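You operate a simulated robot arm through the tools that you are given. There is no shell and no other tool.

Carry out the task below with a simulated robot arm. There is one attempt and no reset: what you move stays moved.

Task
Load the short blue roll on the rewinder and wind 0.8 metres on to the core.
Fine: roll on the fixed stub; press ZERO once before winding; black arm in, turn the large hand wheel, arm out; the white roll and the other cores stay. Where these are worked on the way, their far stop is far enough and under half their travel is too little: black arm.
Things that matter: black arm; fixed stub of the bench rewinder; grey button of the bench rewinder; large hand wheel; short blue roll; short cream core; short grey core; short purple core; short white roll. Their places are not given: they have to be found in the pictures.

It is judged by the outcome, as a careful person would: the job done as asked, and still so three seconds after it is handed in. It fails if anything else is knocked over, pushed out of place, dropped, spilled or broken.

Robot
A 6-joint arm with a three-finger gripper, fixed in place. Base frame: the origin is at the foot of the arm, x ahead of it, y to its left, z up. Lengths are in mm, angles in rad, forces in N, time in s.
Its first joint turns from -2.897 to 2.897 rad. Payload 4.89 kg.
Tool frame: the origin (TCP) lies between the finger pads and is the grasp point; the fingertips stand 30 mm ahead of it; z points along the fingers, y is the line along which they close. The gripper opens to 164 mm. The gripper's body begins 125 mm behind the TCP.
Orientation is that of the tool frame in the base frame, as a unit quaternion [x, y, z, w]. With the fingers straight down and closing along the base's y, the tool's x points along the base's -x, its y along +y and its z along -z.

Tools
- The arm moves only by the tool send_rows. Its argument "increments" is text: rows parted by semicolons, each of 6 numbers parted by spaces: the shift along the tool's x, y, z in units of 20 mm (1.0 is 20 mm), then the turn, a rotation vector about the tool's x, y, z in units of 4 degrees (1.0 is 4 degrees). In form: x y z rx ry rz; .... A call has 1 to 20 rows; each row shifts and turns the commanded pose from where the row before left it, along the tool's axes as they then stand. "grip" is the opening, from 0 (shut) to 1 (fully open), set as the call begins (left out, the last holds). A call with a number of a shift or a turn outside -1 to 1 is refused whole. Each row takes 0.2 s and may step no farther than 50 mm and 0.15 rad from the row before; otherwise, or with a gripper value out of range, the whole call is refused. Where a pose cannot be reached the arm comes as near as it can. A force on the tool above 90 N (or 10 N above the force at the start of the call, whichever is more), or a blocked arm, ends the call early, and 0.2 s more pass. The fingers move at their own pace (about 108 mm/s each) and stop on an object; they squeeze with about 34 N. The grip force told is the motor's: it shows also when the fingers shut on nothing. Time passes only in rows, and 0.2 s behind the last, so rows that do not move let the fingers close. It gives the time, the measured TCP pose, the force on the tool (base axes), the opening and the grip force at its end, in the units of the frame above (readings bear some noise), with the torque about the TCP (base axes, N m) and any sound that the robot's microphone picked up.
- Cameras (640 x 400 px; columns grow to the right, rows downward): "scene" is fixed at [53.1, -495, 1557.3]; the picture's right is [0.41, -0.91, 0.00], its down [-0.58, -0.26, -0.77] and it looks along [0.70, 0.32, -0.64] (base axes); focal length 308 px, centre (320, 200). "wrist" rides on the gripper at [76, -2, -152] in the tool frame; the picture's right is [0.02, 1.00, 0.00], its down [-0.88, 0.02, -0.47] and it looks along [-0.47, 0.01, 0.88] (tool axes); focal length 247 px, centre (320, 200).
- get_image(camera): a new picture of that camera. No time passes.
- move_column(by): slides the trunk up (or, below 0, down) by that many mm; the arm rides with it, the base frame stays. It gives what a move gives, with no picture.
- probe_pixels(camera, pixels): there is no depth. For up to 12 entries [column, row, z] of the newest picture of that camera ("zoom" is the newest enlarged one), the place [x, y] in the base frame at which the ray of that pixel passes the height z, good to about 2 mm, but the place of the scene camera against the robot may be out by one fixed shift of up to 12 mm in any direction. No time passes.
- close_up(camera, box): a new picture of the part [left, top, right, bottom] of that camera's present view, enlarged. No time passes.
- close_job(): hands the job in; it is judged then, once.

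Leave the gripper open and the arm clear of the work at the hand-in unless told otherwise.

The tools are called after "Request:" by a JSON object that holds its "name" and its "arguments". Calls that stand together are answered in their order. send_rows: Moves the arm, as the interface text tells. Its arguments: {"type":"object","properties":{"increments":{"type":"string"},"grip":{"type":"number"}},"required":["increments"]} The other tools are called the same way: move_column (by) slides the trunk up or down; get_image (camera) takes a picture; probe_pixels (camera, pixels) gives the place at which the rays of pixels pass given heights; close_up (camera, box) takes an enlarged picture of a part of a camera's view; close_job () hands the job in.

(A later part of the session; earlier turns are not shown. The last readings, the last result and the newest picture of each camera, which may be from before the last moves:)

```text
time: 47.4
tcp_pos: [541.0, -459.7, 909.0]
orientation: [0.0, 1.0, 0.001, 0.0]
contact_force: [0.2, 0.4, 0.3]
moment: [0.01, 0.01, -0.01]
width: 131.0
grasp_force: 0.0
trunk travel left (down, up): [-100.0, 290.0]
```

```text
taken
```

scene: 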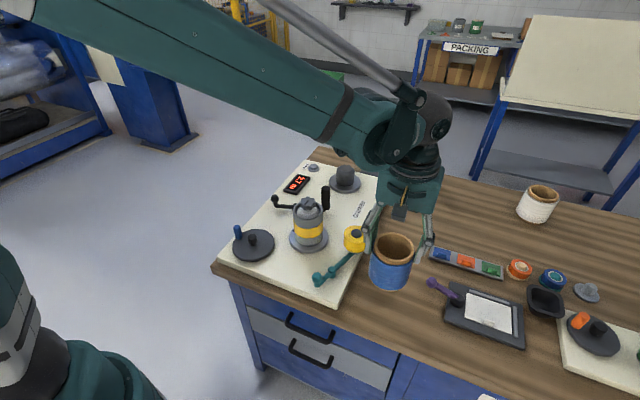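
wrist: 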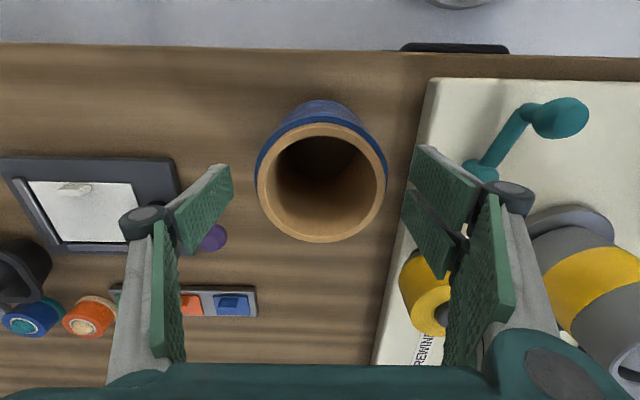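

Standing well. I lower 53 mm and close.

Request:
{"name": "send_rows", "arguments": {"increments": "0 0 1 0 0 0;0 0 1 0 0 0;0 0 0.65 0 0 0"}}

Request:
{"name": "send_rows", "arguments": {"increments": "0 0 0 0 0 0;0 0 0 0 0 0;0 0 0 0 0 0;0 0 0 0 0 0;0 0 0 0 0 0;0 0 0 0 0 0", "grip": 0}}

Request:
{"name": "send_rows", "arguments": {"increments": "0 0 -0.1 0 0 0;0 0 -0.1 0 0 0;0 0 -0.2 0 0 0;0 0 -0.3 0 0 0;0 0 -0.3 0 0 0"}}

Request:
{"name": "get_image", "arguments": {"camera": "wrist"}}

Request:
{"name": "close_up", "arguments": {"camera": "scene", "box": [330, 200, 450, 340]}}

```text
time: 48.2
tcp_pos: [541.6, -460.2, 855.8]
orientation: [0.001, 1.0, 0.0, 0.0]
contact_force: [-0.7, 0.1, -0.5]
moment: [-0.08, -0.11, 0.01]
width: 131.2
grasp_force: 0.0
trunk travel left (down, up): [-100.0, 290.0]
```

```text
time: 49.6
tcp_pos: [540.7, -460.1, 856.1]
orientation: [0.001, 1.0, 0.0, -0.001]
contact_force: [-1.0, -0.2, 0.8]
moment: [0.02, 0.01, 0.02]
width: 93.3
grasp_force: 34.0
trunk travel left (down, up): [-100.0, 290.0]
```

```text
time: 50.8
tcp_pos: [540.8, -460.8, 874.2]
orientation: [0.0, 1.0, 0.0, 0.0]
contact_force: [-0.3, 0.1, -2.2]
moment: [0.0, 0.02, -0.02]
width: 93.5
grasp_force: 34.2
trunk travel left (down, up): [-100.0, 290.0]
```

```text
taken
```

wrist: 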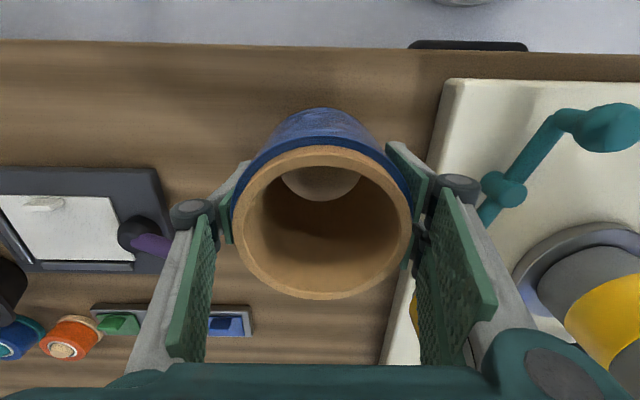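

```text
2.86 times, centred on (390, 270) of scene
```

zoom: 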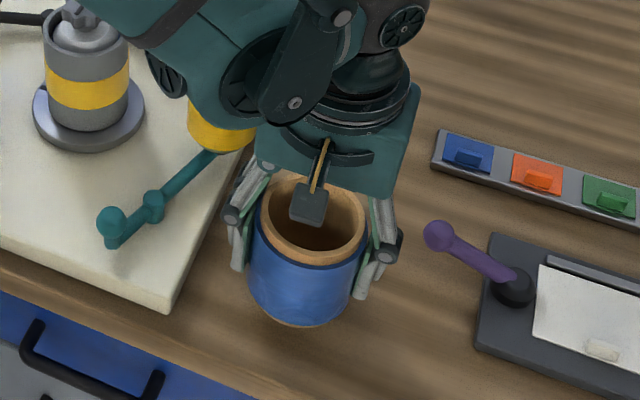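

Lifted 18 mm with no slip this time (weight −2.2 N, rim still well above the pads). I lift further at a gentle pace.

Request:
{"name": "send_rows", "arguments": {"increments": "0 0 -0.3 0 0 0;0 0 -0.4 0 0 0;0 0 -0.4 0 0 0;0 0 -0.5 0 0 0;0 0 -0.5 0 0 0;0 0 -0.5 0 0 0;0 0 -0.5 0 0 0;0 0 -0.5 0 0 0;0 0 -0.4 0 0 0;0 0 -0.3 0 0 0"}}

Request:
{"name": "get_image", "arguments": {"camera": "wrist"}}

```text
time: 53.0
tcp_pos: [540.5, -460.2, 962.4]
orientation: [0.0, 1.0, 0.0, 0.0]
contact_force: [0.0, 0.0, -2.2]
moment: [0.03, -0.01, -0.01]
width: 93.6
grasp_force: 33.9
trunk travel left (down, up): [-100.0, 290.0]
```

```text
taken
```

wrist: 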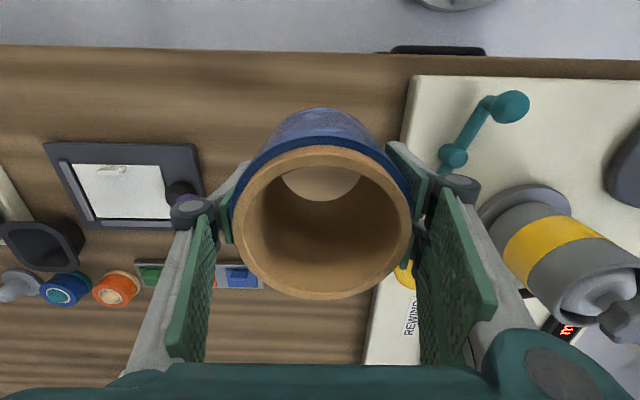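

Stable. I raise to TCP z ≈ 1060 at 50 mm/s and then carry it diagonally toward the stub.

Request:
{"name": "send_rows", "arguments": {"increments": "0 0 -0.3 0 0 0;0 0 -0.5 0 0 0;0 0 -0.5 0 0 0;0 0 -0.5 0 0 0;0 0 -0.5 0 0 0;0 0 -0.5 0 0 0;0 0 -0.5 0 0 0;0 0 -0.5 0 0 0;0 0 -0.5 0 0 0;0 0 -0.4 0 0 0;0 0 -0.2 0 0 0"}}

Request:
{"name": "send_rows", "arguments": {"increments": "-0.3 0.19 0 0 0 0;-0.6 0.375 0 0 0 0;-0.6 0.375 0 0 0 0;-0.6 0.375 0 0 0 0;-0.6 0.375 0 0 0 0;-0.6 0.375 0 0 0 0;-0.6 0.375 0 0 0 0;-0.6 0.375 0 0 0 0;-0.6 0.375 0 0 0 0;-0.6 0.375 0 0 0 0;-0.6 0.375 0 0 0 0;-0.6 0.375 0 0 0 0;-0.6 0.375 0 0 0 0;-0.6 0.375 0 0 0 0;-0.6 0.375 0 0 0 0;-0.6 0.375 0 0 0 0;-0.6 0.375 0 0 0 0;-0.6 0.375 0 0 0 0;-0.6 0.375 0 0 0 0;-0.3 0.19 0 0 0 0"}}

Request:
{"name": "get_image", "arguments": {"camera": "wrist"}}

Request:
{"name": "get_image", "arguments": {"camera": "scene"}}

```text
time: 55.4
tcp_pos: [540.9, -460.1, 1060.1]
orientation: [0.0, 1.0, 0.0, 0.001]
contact_force: [-1.0, -0.7, -1.3]
moment: [0.03, 0.02, 0.0]
width: 93.6
grasp_force: 33.9
trunk travel left (down, up): [-100.0, 290.0]
```

```text
time: 59.6
tcp_pos: [767.8, -316.5, 1060.1]
orientation: [0.0, 1.0, 0.0, 0.001]
contact_force: [0.0, -0.2, -1.8]
moment: [0.02, -0.05, -0.02]
width: 93.6
grasp_force: 33.9
trunk travel left (down, up): [-100.0, 290.0]
```

```text
taken
```

wrist: 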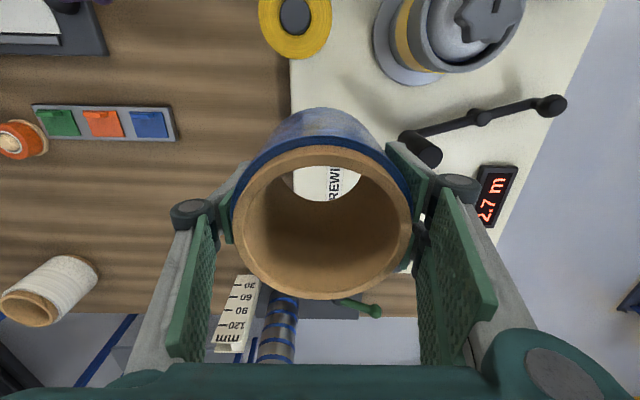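

```text
taken
```

scene: 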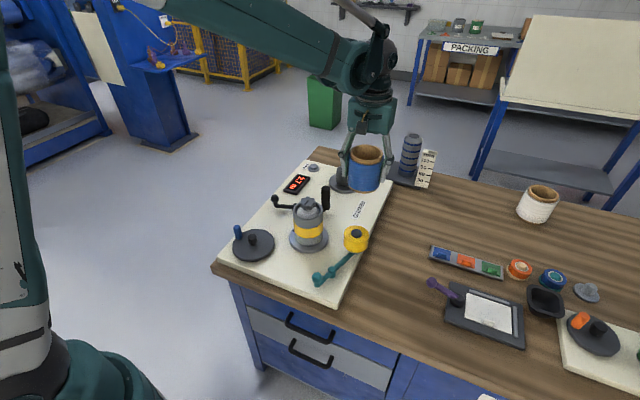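

Steady. Through the hole I can see the panel. I continue to above the stub (973,-190.5).

Request:
{"name": "send_rows", "arguments": {"increments": "-0.3 0.186 0 0 0 0;-0.6 0.372 0 0 0 0;-0.6 0.372 0 0 0 0;-0.6 0.372 0 0 0 0;-0.6 0.372 0 0 0 0;-0.6 0.372 0 0 0 0;-0.6 0.372 0 0 0 0;-0.6 0.372 0 0 0 0;-0.6 0.372 0 0 0 0;-0.6 0.372 0 0 0 0;-0.6 0.372 0 0 0 0;-0.6 0.372 0 0 0 0;-0.6 0.372 0 0 0 0;-0.6 0.372 0 0 0 0;-0.6 0.372 0 0 0 0;-0.6 0.372 0 0 0 0;-0.6 0.372 0 0 0 0;-0.32 0.186 0 0 0 0;0 0 0 0 0 0"}}

Request:
{"name": "get_image", "arguments": {"camera": "wrist"}}

Request:
{"name": "close_up", "arguments": {"camera": "scene", "box": [300, 90, 440, 210]}}

```text
time: 63.6
tcp_pos: [973.8, -190.7, 1058.3]
orientation: [-0.001, 1.0, 0.0, -0.001]
contact_force: [0.3, 0.0, -2.5]
moment: [0.02, 0.02, 0.01]
width: 93.7
grasp_force: 34.0
trunk travel left (down, up): [-100.0, 290.0]
```

```text
taken
```

wrist: 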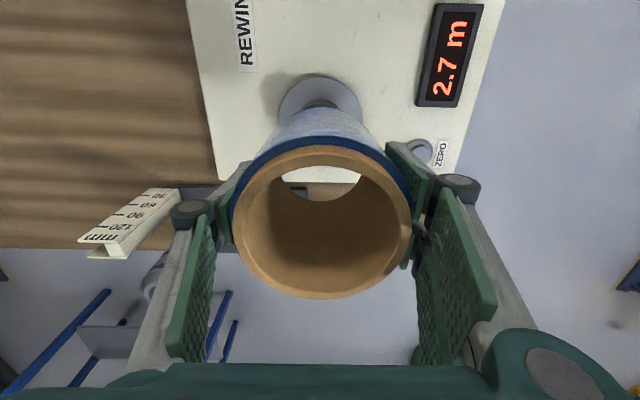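

```text
3.33 times, centred on (370, 150) of scene
```

zoom: 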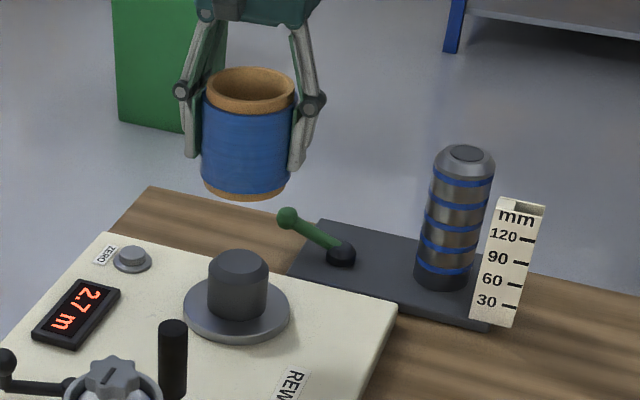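

I check the alignment with the scene camera: roll rim centre in zoom (251,90), stub ring centre (238,267).

Request:
{"name": "probe_pixels", "arguments": {"camera": "zoom", "pixels": [[251, 90, 1100], [251, 90, 1110], [207, 90, 1105], [296, 90, 1105], [238.5, 267, 885], [238.5, 267, 880], [208, 275, 880], [269, 275, 880], [245, 177, 974]]}}

Request:
{"name": "close_up", "arguments": {"camera": "scene", "box": [320, 100, 380, 160]}}

Request:
{"name": "close_up", "arguments": {"camera": "scene", "box": [310, 155, 370, 205]}}

```text
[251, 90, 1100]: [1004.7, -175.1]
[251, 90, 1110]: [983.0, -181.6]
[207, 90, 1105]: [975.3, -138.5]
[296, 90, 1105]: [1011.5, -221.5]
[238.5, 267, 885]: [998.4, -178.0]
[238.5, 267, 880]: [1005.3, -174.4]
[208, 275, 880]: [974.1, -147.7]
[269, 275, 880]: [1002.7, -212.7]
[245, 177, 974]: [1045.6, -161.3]
```

```text
6.67 times, centred on (350, 130) of scene
```

zoom: 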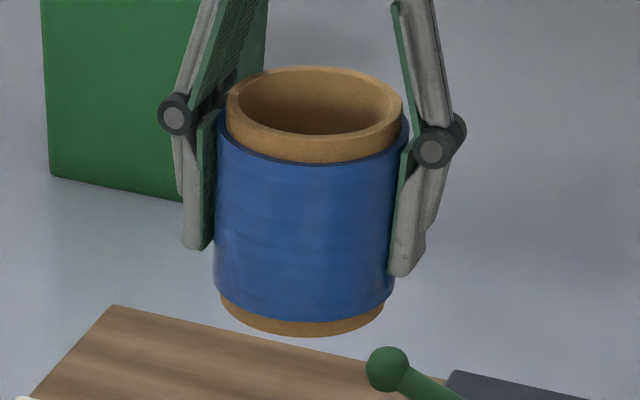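

```text
8.00 times, centred on (340, 180) of scene
```

zoom: 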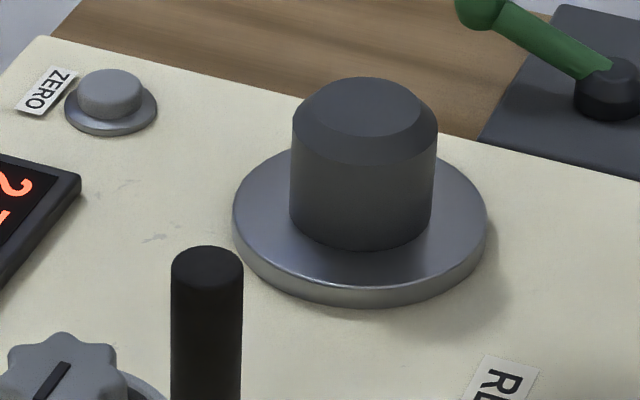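

Lateral alignment agrees within ~2 mm. I lower slowly until the roll's bottom is ~10 mm above the stub's top (TCP ≈ 987) and look through the hole.

Request:
{"name": "send_rows", "arguments": {"increments": "0 0 0.3 0 0 0;0 0 0.5 0 0 0;0 0 0.5 0 0 0;0 0 0.5 0 0 0;0 0 0.5 0 0 0;0 0 0.5 0 0 0;0 0 0.5 0 0 0;0 0 0.3 0 0 0;0 0 0 0 0 0"}}

Request:
{"name": "get_image", "arguments": {"camera": "wrist"}}

Request:
{"name": "close_up", "arguments": {"camera": "wrist", "box": [220, 60, 420, 300]}}

Request:
{"name": "close_up", "arguments": {"camera": "scene", "box": [310, 120, 390, 210]}}

```text
time: 65.6
tcp_pos: [973.9, -190.0, 986.9]
orientation: [0.0, 1.0, 0.0, -0.001]
contact_force: [0.2, -0.1, -2.4]
moment: [0.03, -0.06, -0.03]
width: 93.7
grasp_force: 33.8
trunk travel left (down, up): [-100.0, 290.0]
```

```text
taken
```

wrist: 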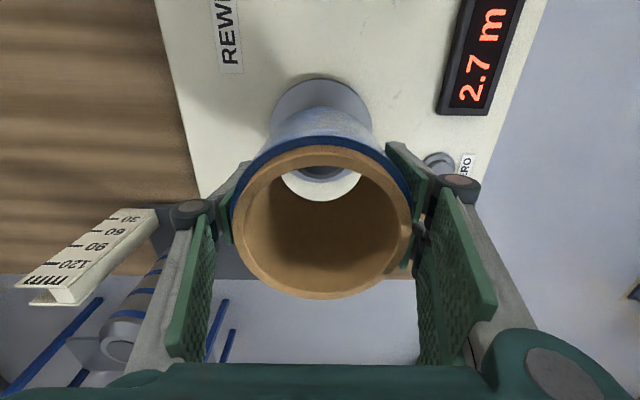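

```text
1.67 times, centred on (320, 180) of wrist
```

zoom: 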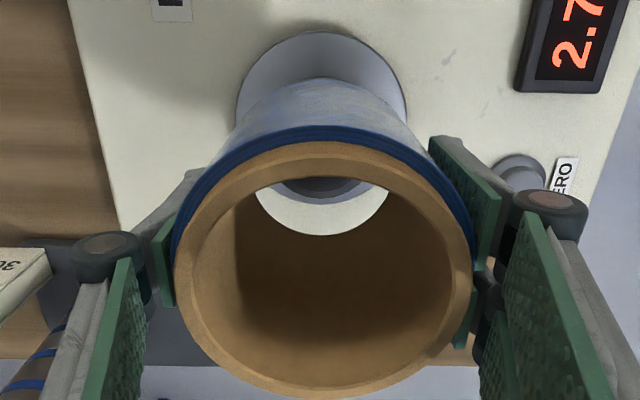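

```text
4.44 times, centred on (350, 165) of scene
```

zoom: 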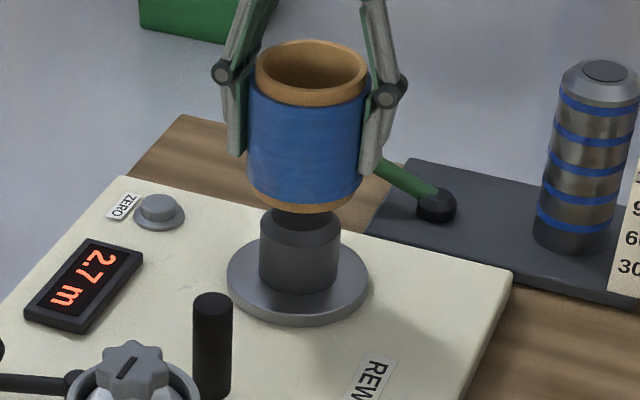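

I zoom on the view through the hole.

Request:
{"name": "close_up", "arguments": {"camera": "wrist", "box": [270, 150, 370, 215]}}

Request:
{"name": "close_up", "arguments": {"camera": "scene", "box": [325, 145, 375, 200]}}

```text
6.15 times, centred on (320, 182) of wrist
```

zoom: 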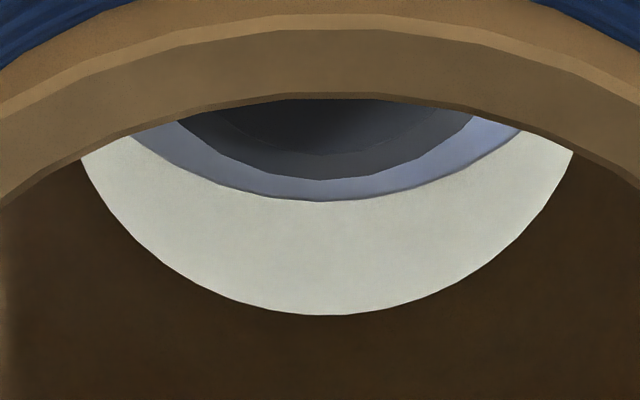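

```text
7.27 times, centred on (350, 172) of scene
```

zoom: 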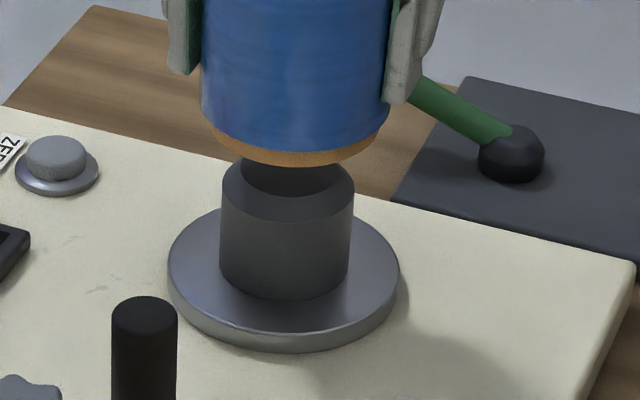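

From the geometry, the roll is ~112 mm tall, so its bottom is ~63 mm below the TCP (now ≈ z 924), and the roll centre is ~974 versus the stub ~972. I lower 24 mm more and compare hole edge and stub edge directly.

Request:
{"name": "send_rows", "arguments": {"increments": "0 0 0.3 0 0 0;0 0 0.3 0 0 0;0 0 0.3 0 0 0;0 0 0.3 0 0 0;0 0 0 0 0 0"}}

Request:
{"name": "close_up", "arguments": {"camera": "wrist", "box": [270, 150, 370, 215]}}

Request:
{"name": "close_up", "arguments": {"camera": "scene", "box": [325, 140, 375, 200]}}

```text
time: 66.8
tcp_pos: [973.4, -189.6, 964.3]
orientation: [0.0, 1.0, 0.001, -0.001]
contact_force: [0.3, -0.5, -1.5]
moment: [-0.01, -0.01, 0.01]
width: 93.9
grasp_force: 34.5
trunk travel left (down, up): [-100.0, 290.0]
```

```text
6.15 times, centred on (320, 182) of wrist
```

zoom: 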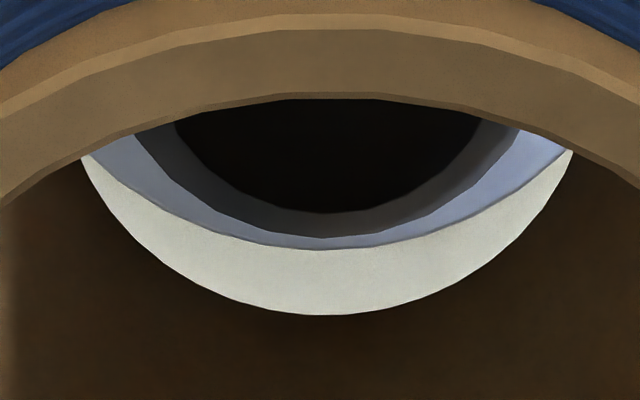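

```text
6.67 times, centred on (350, 170) of scene
```

zoom: 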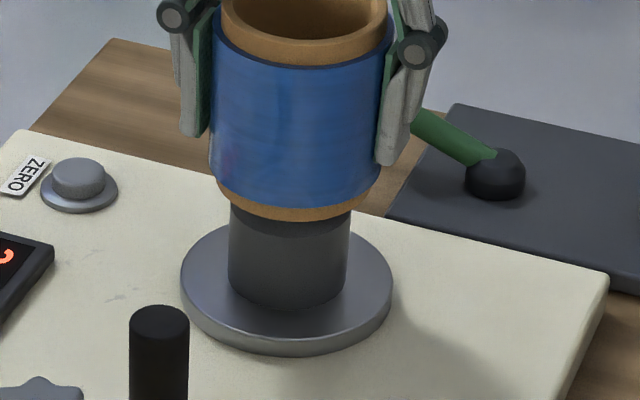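

Edges look concentric (flat edge row 213, ring 238, hole 315). I lower another 12 mm to bring the bottom level with the stub's top and compare again.

Request:
{"name": "send_rows", "arguments": {"increments": "0 0 0.2 0 0 0;0 0 0.2 0 0 0;0 0 0.2 0 0 0;0 0 0 0 0 0"}}

Request:
{"name": "close_up", "arguments": {"camera": "wrist", "box": [270, 150, 370, 215]}}

Request:
{"name": "close_up", "arguments": {"camera": "scene", "box": [325, 140, 375, 200]}}

```text
time: 67.8
tcp_pos: [973.3, -191.8, 952.9]
orientation: [0.0, 1.0, 0.0, 0.001]
contact_force: [-1.1, 0.6, -1.4]
moment: [-0.05, 0.04, -0.02]
width: 93.3
grasp_force: 34.1
trunk travel left (down, up): [-100.0, 290.0]
```

```text
6.15 times, centred on (320, 182) of wrist
```

zoom: 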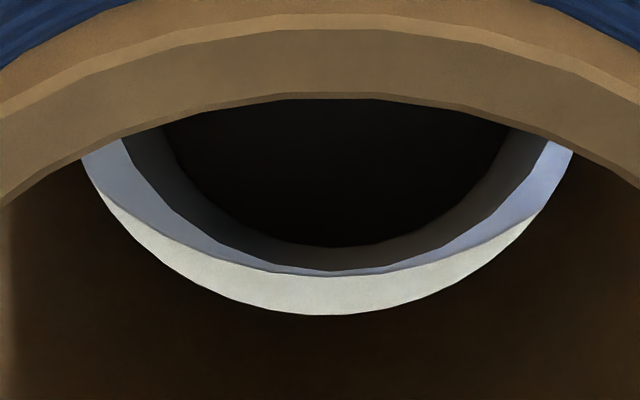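

```text
6.67 times, centred on (350, 170) of scene
```

zoom: 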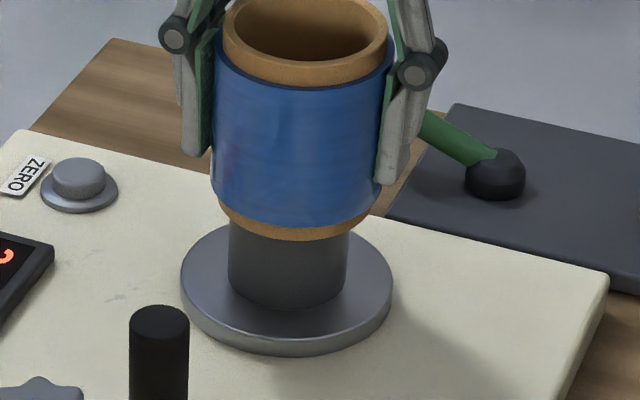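

The hole seems ~1 mm off toward −y relative to the stub (stub col ≈335, hole ≈328). I shift +1 mm in y and lower 10 mm in small steps.

Request:
{"name": "send_rows", "arguments": {"increments": "0 0.05 0 0 0 0;0 0 0.1 0 0 0;0 0 0.1 0 0 0;0 0 0.1 0 0 0;0 0 0.1 0 0 0;0 0 0.1 0 0 0"}}

Request:
{"name": "close_up", "arguments": {"camera": "wrist", "box": [270, 150, 370, 215]}}

```text
time: 69.2
tcp_pos: [972.7, -189.9, 942.8]
orientation: [0.0, 1.0, 0.0, 0.0]
contact_force: [-0.1, 0.3, -2.1]
moment: [0.0, 0.0, 0.0]
width: 93.6
grasp_force: 34.3
trunk travel left (down, up): [-100.0, 290.0]
```

```text
6.15 times, centred on (320, 182) of wrist
```

zoom: 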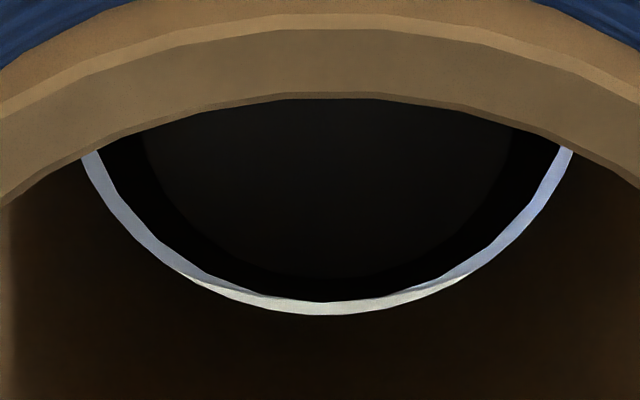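

A uniform thin gap all round: the roll is over the stub, no contact force. I lower 40 mm further in 4 mm steps.

Request:
{"name": "send_rows", "arguments": {"increments": "0 0 0.2 0 0 0;0 0 0.2 0 0 0;0 0 0.2 0 0 0;0 0 0.2 0 0 0;0 0 0.2 0 0 0"}}

Request:
{"name": "send_rows", "arguments": {"increments": "0 0 0.2 0 0 0;0 0 0.2 0 0 0;0 0 0.2 0 0 0;0 0 0.2 0 0 0;0 0 0.2 0 0 0"}}

Request:
{"name": "get_image", "arguments": {"camera": "wrist"}}

Request:
{"name": "close_up", "arguments": {"camera": "scene", "box": [310, 130, 390, 210]}}

```text
time: 70.4
tcp_pos: [973.5, -190.3, 921.4]
orientation: [0.0, 1.0, 0.0, 0.001]
contact_force: [-0.8, -0.6, -2.0]
moment: [-0.03, -0.02, 0.03]
width: 93.8
grasp_force: 34.1
trunk travel left (down, up): [-100.0, 290.0]
```

```text
time: 71.6
tcp_pos: [974.1, -192.3, 902.0]
orientation: [0.0, 1.0, 0.0, 0.0]
contact_force: [0.7, -0.3, -2.6]
moment: [0.01, -0.02, 0.04]
width: 93.6
grasp_force: 33.9
trunk travel left (down, up): [-100.0, 290.0]
```

```text
taken
```

wrist: 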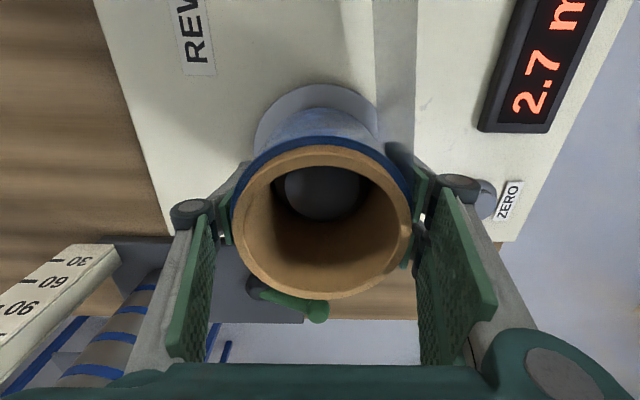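

```text
5.00 times, centred on (350, 170) of scene
```

zoom: 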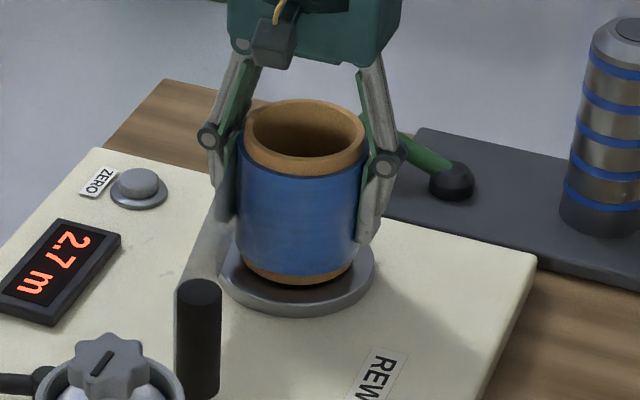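

The roll is round the stub and a translucent web strip has appeared toward the winder. I lower on in 2 mm steps until it sits on the flange.

Request:
{"name": "send_rows", "arguments": {"increments": "0 0 0.1 0 0 0;0 0 0.1 0 0 0;0 0 0.1 0 0 0;0 0 0.1 0 0 0"}}

Request:
{"name": "send_rows", "arguments": {"increments": "0 0 0.1 0 0 0;0 0 0.1 0 0 0"}}

Request:
{"name": "close_up", "arguments": {"camera": "scene", "box": [310, 130, 390, 210]}}

```text
time: 72.6
tcp_pos: [973.2, -191.9, 894.9]
orientation: [0.0, 1.0, 0.0, 0.0]
contact_force: [2.1, -2.8, 15.8]
moment: [-0.11, -0.01, 0.08]
width: 94.1
grasp_force: 33.8
trunk travel left (down, up): [-100.0, 290.0]
```

```text
time: 73.2
tcp_pos: [972.3, -190.3, 889.2]
orientation: [0.0, 1.0, 0.0, 0.0]
contact_force: [0.2, -5.2, 14.9]
moment: [-0.26, 0.0, 0.01]
width: 93.7
grasp_force: 33.7
trunk travel left (down, up): [-100.0, 290.0]
```

```text
5.00 times, centred on (350, 170) of scene
```

zoom: 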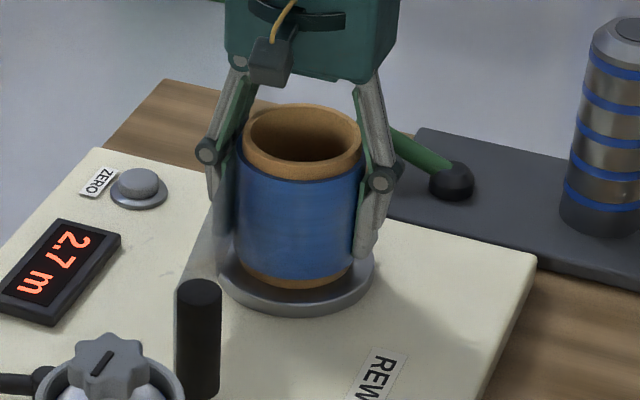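

The roll is seated on the flange. I open the gripper and rise straight up.

Request:
{"name": "send_rows", "arguments": {"increments": "0 0 0 0 0 0;0 0 0 0 0 0;0 0 0 0 0 0", "grip": 0.8}}

Request:
{"name": "send_rows", "arguments": {"increments": "0 0 -0.3 0 0 0;0 0 -0.5 0 0 0;0 0 -0.8 0 0 0;0 0 -1 0 0 0;0 0 -1 0 0 0;0 0 -1 0 0 0;0 0 -1 0 0 0;0 0 -1 0 0 0;0 0 -1 0 0 0"}}

Request:
{"name": "get_image", "arguments": {"camera": "wrist"}}

Request:
{"name": "close_up", "arguments": {"camera": "scene", "box": [230, 130, 390, 260]}}

```text
time: 74.0
tcp_pos: [973.5, -190.4, 887.5]
orientation: [0.0, 1.0, 0.0, 0.001]
contact_force: [0.0, 0.2, -0.8]
moment: [0.0, 0.0, 0.0]
width: 131.0
grasp_force: 0.0
trunk travel left (down, up): [-100.0, 290.0]
```

```text
time: 76.0
tcp_pos: [972.0, -192.0, 1043.0]
orientation: [0.0, 1.0, 0.0, 0.0]
contact_force: [-0.4, 0.3, -0.9]
moment: [0.02, 0.07, 0.0]
width: 131.4
grasp_force: 0.1
trunk travel left (down, up): [-100.0, 290.0]
```

```text
taken
```

wrist: 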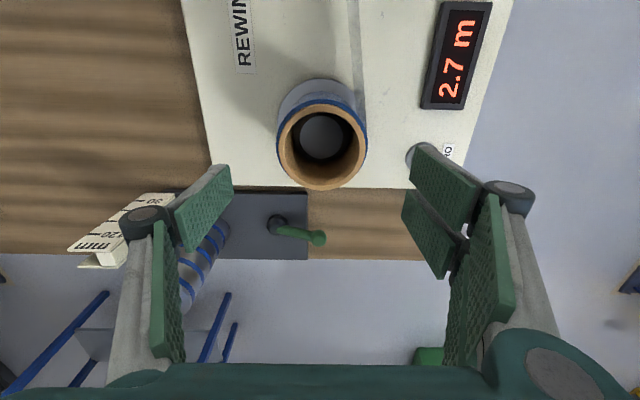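

```text
3.08 times, centred on (310, 195) of scene
```

zoom: 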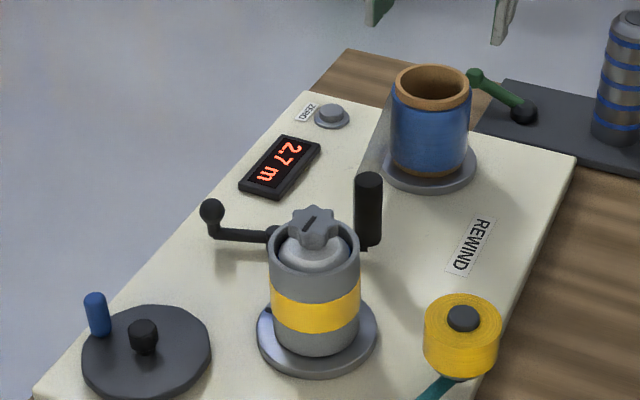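

The roll sits on the stub with its web strip running toward the core. Next the ZERO button: close the fingers and move above it (1018,-29).

Request:
{"name": "send_rows", "arguments": {"increments": "-0.256 0.905 0 0 0 0;-0.256 0.905 0 0 0 0;-0.256 0.905 0 0 0 0;-0.256 0.905 0 0 0 0;-0.256 0.905 0 0 0 0;-0.256 0.905 0 0 0 0;-0.256 0.905 0 0 0 0;-0.256 0.905 0 0 0 0;-0.256 0.905 0 0 0 0;0 0 0 0 0 0", "grip": 0}}

Request:
{"name": "get_image", "arguments": {"camera": "wrist"}}

Request:
{"name": "close_up", "arguments": {"camera": "scene", "box": [260, 90, 380, 210]}}

```text
time: 78.2
tcp_pos: [1019.8, -28.8, 1041.8]
orientation: [0.001, 1.0, 0.0, 0.0]
contact_force: [0.5, 0.2, 0.3]
moment: [-0.02, 0.02, 0.0]
width: 0.3
grasp_force: 33.9
trunk travel left (down, up): [-100.0, 290.0]
```

```text
taken
```

wrist: 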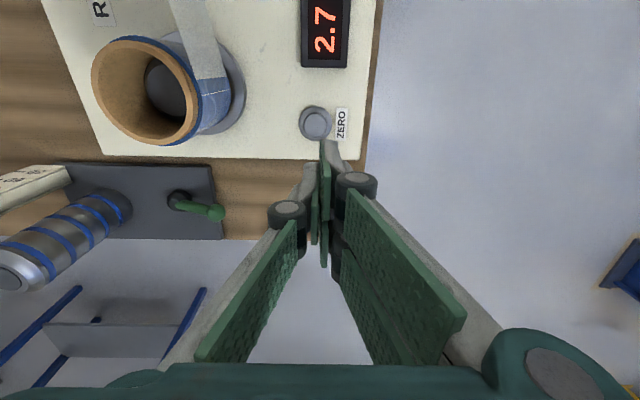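

```text
3.33 times, centred on (320, 150) of scene
```

zoom: 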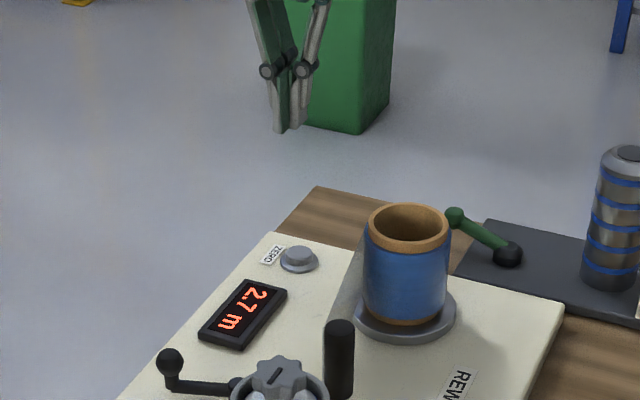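

The button shows at (315,122) with ZERO label beside it. I probe it in this nearly vertical view.

Request:
{"name": "close_up", "arguments": {"camera": "wrist", "box": [290, 95, 360, 150]}}

Request:
{"name": "probe_pixels", "arguments": {"camera": "wrist", "pixels": [[315, 122, 825], [315, 122, 830], [315, 122, 835], [315, 122, 840], [316, 125, 832], [312, 117, 822]]}}

```text
7.27 times, centred on (325, 122) of wrist
```

zoom: 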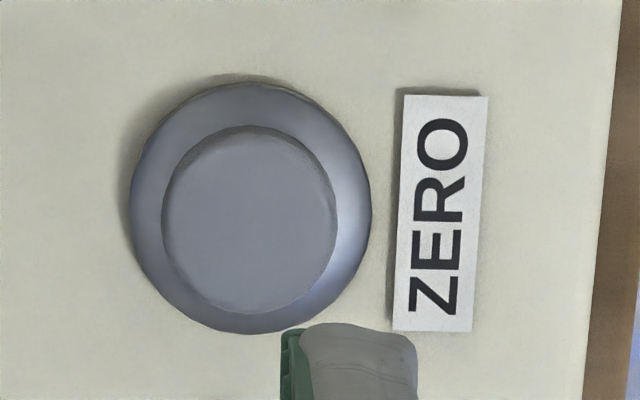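

```text
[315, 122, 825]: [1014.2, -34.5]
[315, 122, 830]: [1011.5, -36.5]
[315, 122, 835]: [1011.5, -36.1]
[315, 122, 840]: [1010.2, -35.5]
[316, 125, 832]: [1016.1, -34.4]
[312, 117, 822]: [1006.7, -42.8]
```

The cap centre is about (1016,-33), about 34 mm wide. I shift slightly and lower until the fingertips are ~15 mm above it.

Request:
{"name": "send_rows", "arguments": {"increments": "0.15 -0.2 0.5 0 0 0;0 0 1 0 0 0;0 0 1 0 0 0;0 0 1 0 0 0;0 0 1 0 0 0;0 0 1 0 0 0;0 0 1 0 0 0;0 0 1 0 0 0;0 0 0.5 0 0 0"}}

Request:
{"name": "get_image", "arguments": {"camera": "wrist"}}

Request:
{"name": "close_up", "arguments": {"camera": "scene", "box": [270, 120, 370, 210]}}

```text
time: 80.2
tcp_pos: [1018.0, -30.8, 879.5]
orientation: [0.0, 1.0, 0.001, 0.0]
contact_force: [-0.3, -0.1, 0.4]
moment: [0.01, -0.08, 0.0]
width: 0.0
grasp_force: 34.4
trunk travel left (down, up): [-100.0, 290.0]
```

```text
taken
```

wrist: 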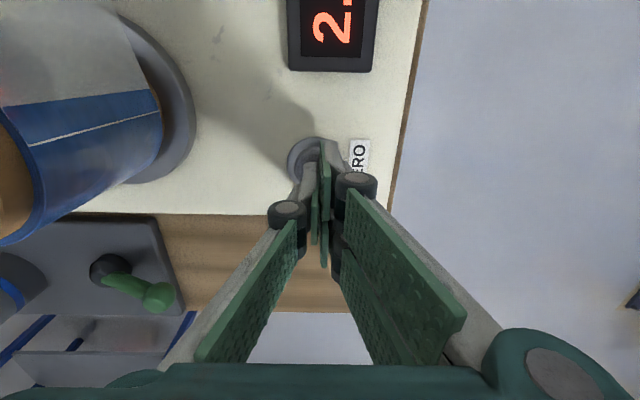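

```text
4.44 times, centred on (320, 165) of scene
```

zoom: 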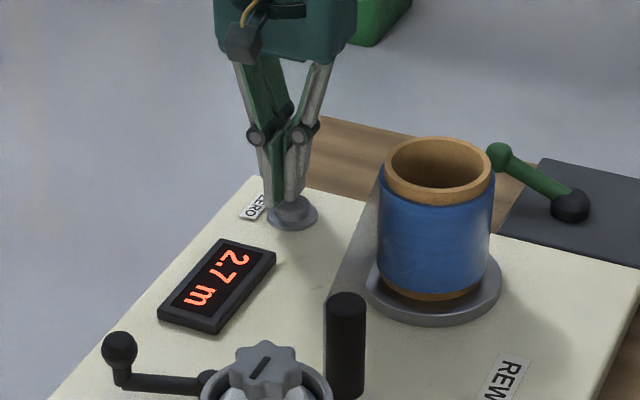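

The fingertip is over the button but slightly toward +y/+x. I shift −4 mm in y and −3 mm in x and lower in 2 mm steps, watching force and sound.

Request:
{"name": "send_rows", "arguments": {"increments": "0.15 -0.22 0 0 0 0;0 0 0.2 0 0 0;0 0 0.1 0 0 0;0 0 0.1 0 0 0"}}

Request:
{"name": "close_up", "arguments": {"camera": "scene", "box": [270, 140, 350, 200]}}

```text
time: 81.2
tcp_pos: [1013.3, -35.0, 874.0]
orientation: [0.0, 1.0, 0.0, 0.0]
contact_force: [-0.2, -0.4, -0.4]
moment: [0.0, -0.03, -0.01]
width: 0.1
grasp_force: 34.1
trunk travel left (down, up): [-100.0, 290.0]
```

```text
6.67 times, centred on (310, 170) of scene
```

zoom: 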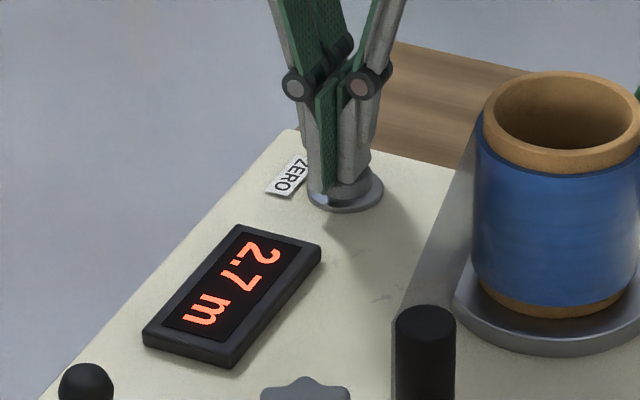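

Slightly more −y (3 mm), then continue lowering in 2 mm steps.

Request:
{"name": "send_rows", "arguments": {"increments": "-0.05 -0.15 0 0 0 0;0 0 0.1 0 0 0;0 0 0.1 0 0 0;0 0 0.1 0 0 0"}}

```text
time: 82.2
tcp_pos: [1015.0, -38.3, 868.2]
orientation: [-0.001, 1.0, 0.0, 0.0]
contact_force: [0.0, 0.3, 3.1]
moment: [0.0, 0.03, 0.0]
width: 6.2
grasp_force: 44.8
trunk travel left (down, up): [-100.0, 290.0]
heard: click
```

A click was heard with light contact (3 N). I check the display before going on.

Request:
{"name": "close_up", "arguments": {"camera": "scene", "box": [270, 140, 350, 200]}}

Request:
{"name": "get_image", "arguments": {"camera": "wrist"}}

```text
6.67 times, centred on (310, 170) of scene
```

zoom: 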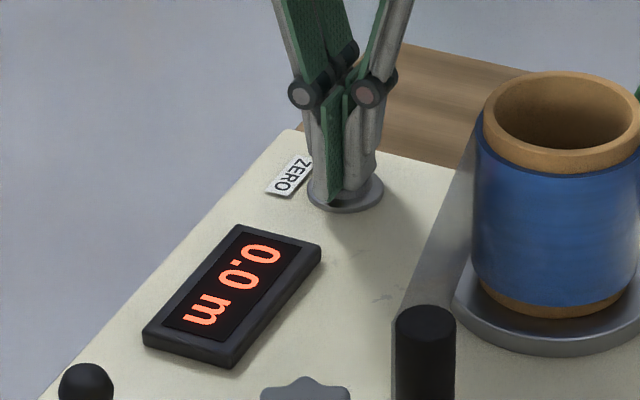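

```text
taken
```

wrist: 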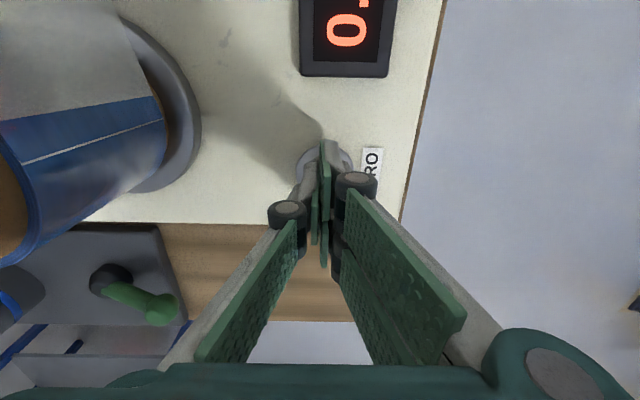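

The display reads 0.0 m. I rise straight off the button (only one press) and go to view the black arm from above.

Request:
{"name": "send_rows", "arguments": {"increments": "0 0 -0.5 0 0 0;0 0 -1 0 0 0;0 0 -1 0 0 0;0 0 -1 0 0 0;0 0 -1 0 0 0;0 0 -1 0 0 0;0 0 -1 0 0 0;0 0 -1 0 0 0;0 0 -1 0 0 0;0 0 -1 0 0 0"}}

Request:
{"name": "send_rows", "arguments": {"increments": "1 -0.3 0 0 0 0;1 -0.3 0 0 0 0;1 -0.3 0 0 0 0;1 -0.3 0 0 0 0;1 -0.3 0 0 0 0;1 -0.3 0 0 0 0;1 -0.3 0 0 0 0;1 -0.3 0 0 0 0;1 -0.3 0 0 0 0;1 -0.3 0 0 0 0"}}

Request:
{"name": "get_image", "arguments": {"camera": "wrist"}}

Request:
{"name": "close_up", "arguments": {"camera": "wrist", "box": [230, 0, 430, 130]}}

```text
time: 84.4
tcp_pos: [1014.5, -37.4, 1058.2]
orientation: [-0.001, 1.0, 0.0, 0.0]
contact_force: [0.3, -0.7, 0.2]
moment: [-0.01, 0.04, -0.06]
width: 0.4
grasp_force: 45.2
trunk travel left (down, up): [-100.0, 290.0]
```

```text
time: 86.6
tcp_pos: [814.3, -99.5, 1054.5]
orientation: [0.001, 1.0, 0.0, 0.0]
contact_force: [1.3, 0.8, -0.4]
moment: [-0.04, 0.14, 0.01]
width: 0.1
grasp_force: 45.1
trunk travel left (down, up): [-100.0, 290.0]
```

```text
taken
```

wrist: 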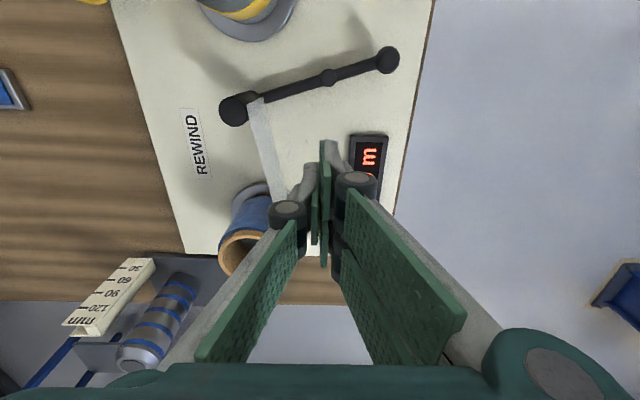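

```text
3.08 times, centred on (330, 65) of wrist
```

zoom: 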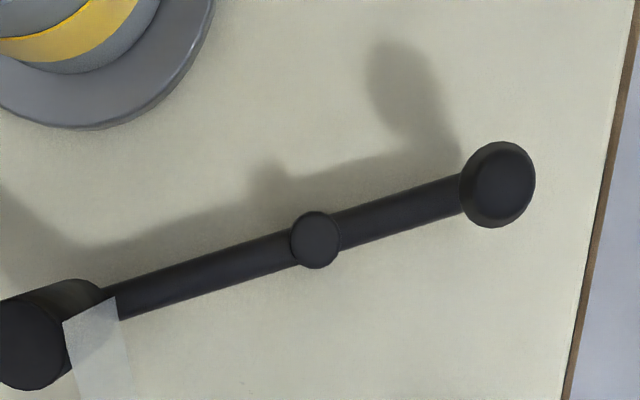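

The display is zeroed and the web leads to the black roller. Geometry: pivot (747.5,-90), ball handle (727,-24, z≈880), roller (778,-190). Pushing the ball toward +x swings the roller to the core. I move behind the ball to (690,-23).

Request:
{"name": "send_rows", "arguments": {"increments": "0.886 0.547 0 0 0 0;0.886 0.547 0 0 0 0;0.886 0.547 0 0 0 0;0.886 0.547 0 0 0 0;0.886 0.547 0 0 0 0;0.886 0.547 0 0 0 0;0.886 0.547 0 0 0 0;0 0 0 0 0 0"}}

Request:
{"name": "get_image", "arguments": {"camera": "wrist"}}

Request:
{"name": "close_up", "arguments": {"camera": "scene", "box": [220, 130, 380, 260]}}

```text
time: 88.4
tcp_pos: [688.7, -22.2, 1058.2]
orientation: [0.001, 1.0, -0.001, 0.001]
contact_force: [-0.3, 0.3, -0.5]
moment: [0.01, 0.03, -0.02]
width: 0.2
grasp_force: 45.4
trunk travel left (down, up): [-100.0, 290.0]
```

```text
taken
```

wrist: 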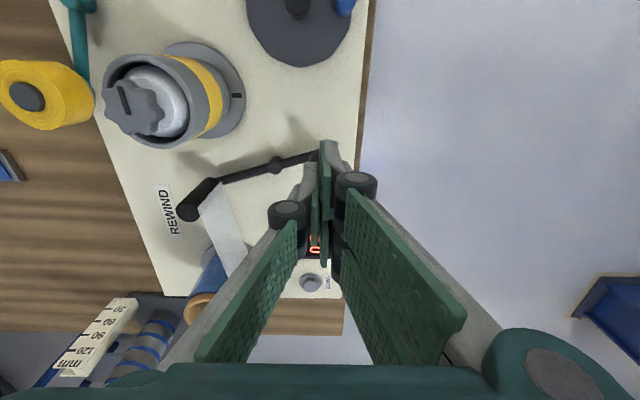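

```text
3.08 times, centred on (300, 195) of scene
```

zoom: 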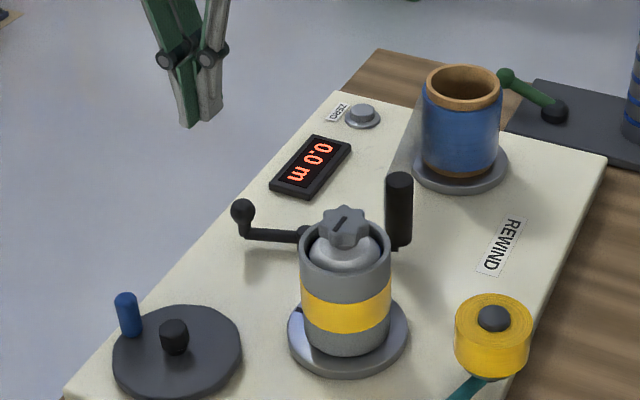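

Display 0.0 m still. I descend behind the ball to TCP z ≈ 897 (fingertips ≈ 867).

Request:
{"name": "send_rows", "arguments": {"increments": "0 0 1 0 0 0;0 0 1 0 0 0;0 0 1 0 0 0;0 0 1 0 0 0;0 0 1 0 0 0;0 0 1 0 0 0;0 0 1 0 0 0;0 0 1 0 0 0"}}

Request:
{"name": "get_image", "arguments": {"camera": "wrist"}}

Request:
{"name": "close_up", "arguments": {"camera": "scene", "box": [230, 150, 350, 240]}}

```text
time: 90.2
tcp_pos: [689.9, -23.9, 899.6]
orientation: [0.0, 1.0, 0.0, 0.0]
contact_force: [-1.8, 0.1, -0.3]
moment: [-0.01, -0.13, -0.02]
width: 0.0
grasp_force: 45.5
trunk travel left (down, up): [-100.0, 290.0]
```

```text
taken
```

wrist: 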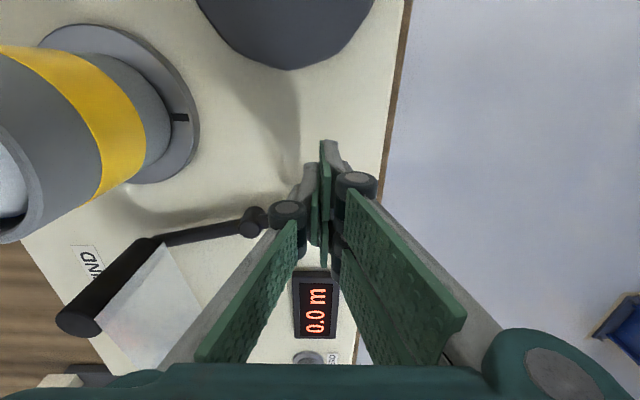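

```text
4.44 times, centred on (290, 195) of scene
```

zoom: 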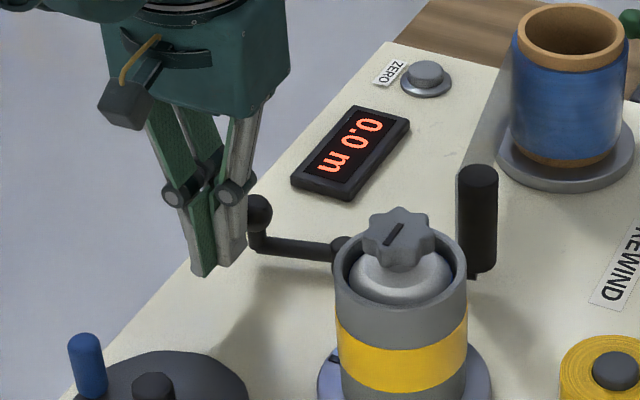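

The fingertips are just behind the ball (scene zoom (258,213)). I push in +x in 5 mm rows, reading forces.

Request:
{"name": "send_rows", "arguments": {"increments": "-0.25 0 0 0 0 0;-0.25 0 0 0 0 0;-0.25 0 0 0 0 0;-0.25 0 0 0 0 0;-0.25 0 0 0 0 0"}}

Request:
{"name": "get_image", "arguments": {"camera": "wrist"}}

Request:
{"name": "close_up", "arguments": {"camera": "scene", "box": [230, 150, 350, 240]}}

```text
time: 91.4
tcp_pos: [714.8, -24.0, 897.2]
orientation: [0.001, 1.0, 0.0, 0.001]
contact_force: [-1.0, 0.1, -0.4]
moment: [0.01, -0.02, -0.02]
width: 0.1
grasp_force: 44.9
trunk travel left (down, up): [-100.0, 290.0]
```

```text
taken
```

wrist: 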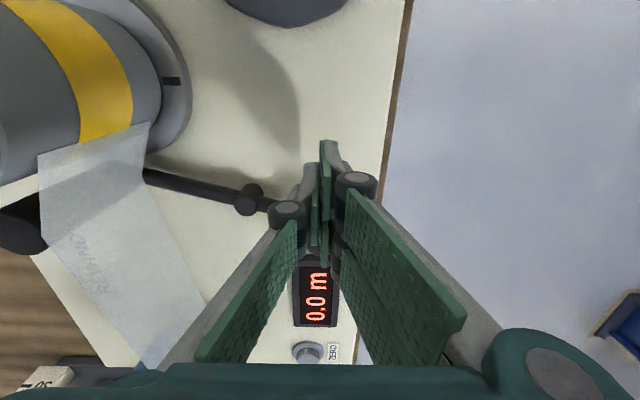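

```text
4.44 times, centred on (290, 195) of scene
```

zoom: 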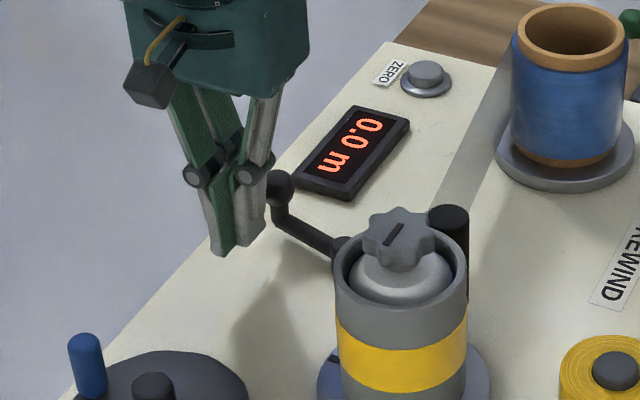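

The arm turns easily and the web now reaches the core. I push on toward the stop.

Request:
{"name": "send_rows", "arguments": {"increments": "-0.25 0 0 0 0 0;-0.25 0 0 0 0 0;-0.25 0 0 0 0 0;-0.25 0 0 0 0 0"}}

Request:
{"name": "get_image", "arguments": {"camera": "wrist"}}

Request:
{"name": "close_up", "arguments": {"camera": "scene", "box": [230, 150, 350, 240]}}

```text
time: 92.5
tcp_pos: [725.8, -21.5, 896.8]
orientation: [0.0, 1.0, 0.0, -0.005]
contact_force: [-26.6, 1.6, -4.8]
moment: [0.03, 0.55, 0.03]
width: 0.0
grasp_force: 45.0
trunk travel left (down, up): [-100.0, 290.0]
stopped in row 4: the force on the tool passed its limit at 95 N (the readings are from after the stop); the commanded pose is now the measured one
```

```text
taken
```

wrist: 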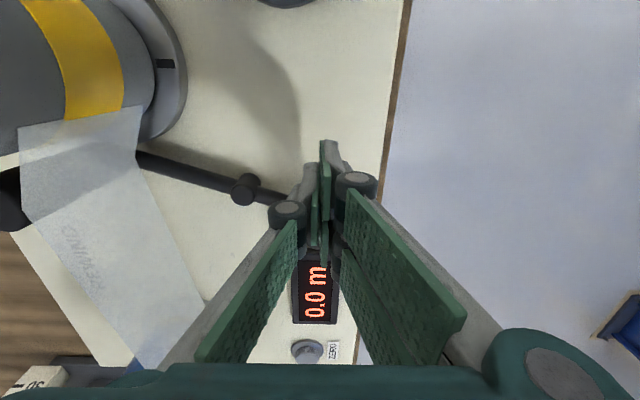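

```text
4.44 times, centred on (290, 195) of scene
```

zoom: 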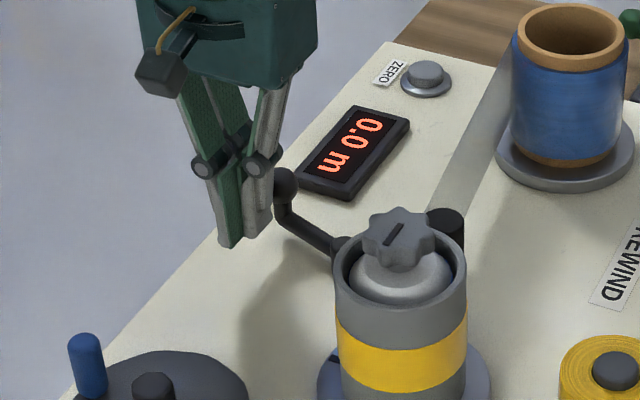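

The arm met a hard stop (95 N momentarily) after ~26 mm of ball travel. I back off 20 mm and check that it stays in.

Request:
{"name": "send_rows", "arguments": {"increments": "0.1 0 0 0 0 0;0.2 0 0 0 0 0;0.3 0 0 0 0 0;0.4 0 0 0 0 0"}}

Request:
{"name": "get_image", "arguments": {"camera": "wrist"}}

Request:
{"name": "close_up", "arguments": {"camera": "scene", "box": [230, 150, 350, 240]}}

```text
time: 93.5
tcp_pos: [709.3, -21.0, 896.3]
orientation: [0.0, 1.0, 0.0, -0.004]
contact_force: [-0.9, -0.7, -0.6]
moment: [0.02, 0.07, -0.02]
width: 0.0
grasp_force: 45.0
trunk travel left (down, up): [-100.0, 290.0]
```

```text
taken
```

wrist: 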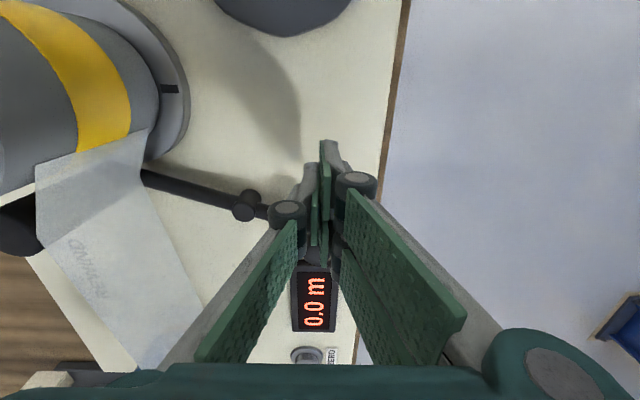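

```text
4.44 times, centred on (290, 195) of scene
```

zoom: 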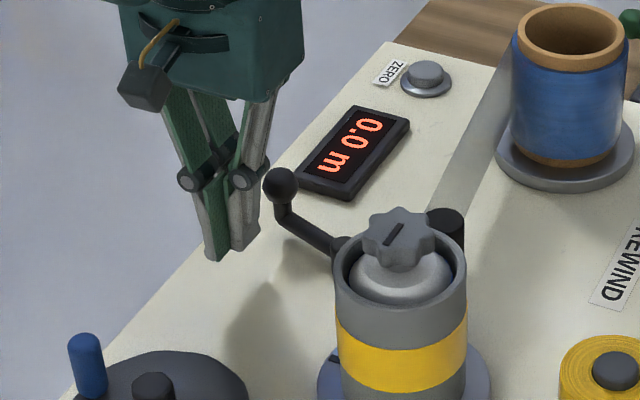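

The arm stays in. I rise and move to look straight down on the wheel and knob (TCP ≈ (623,-25,1055)).

Request:
{"name": "send_rows", "arguments": {"increments": "0 0 -1 0 0 0;0 0 -1 0 0 0;0 0 -1 0 0 0;0 0 -1 0 0 0;0 0 -1 0 0 0;0 0 -1 0 0 0;0 0 -1 0 0 0;0 0 -1 0 0 0;1 0 0 0 0 0;1 0 0 0 0 0;1 0 0 0 0 0;1 0 0 0 0 0;0.3 0 0 0 0 0"}}

Request:
{"name": "get_image", "arguments": {"camera": "wrist"}}

Request:
{"name": "close_up", "arguments": {"camera": "wrist", "box": [240, 10, 400, 130]}}

```text
time: 96.3
tcp_pos: [623.2, -22.9, 1056.3]
orientation: [0.0, 1.0, 0.001, -0.004]
contact_force: [-0.2, 0.6, -0.7]
moment: [0.01, 0.02, -0.01]
width: 0.1
grasp_force: 44.9
trunk travel left (down, up): [-100.0, 290.0]
```

```text
taken
```

wrist: 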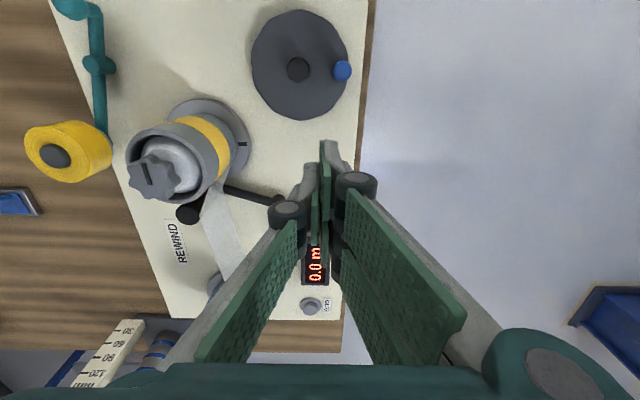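

```text
3.33 times, centred on (320, 70) of wrist
```

zoom: 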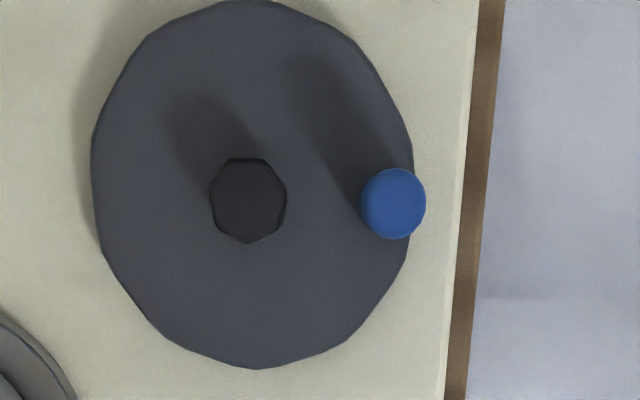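

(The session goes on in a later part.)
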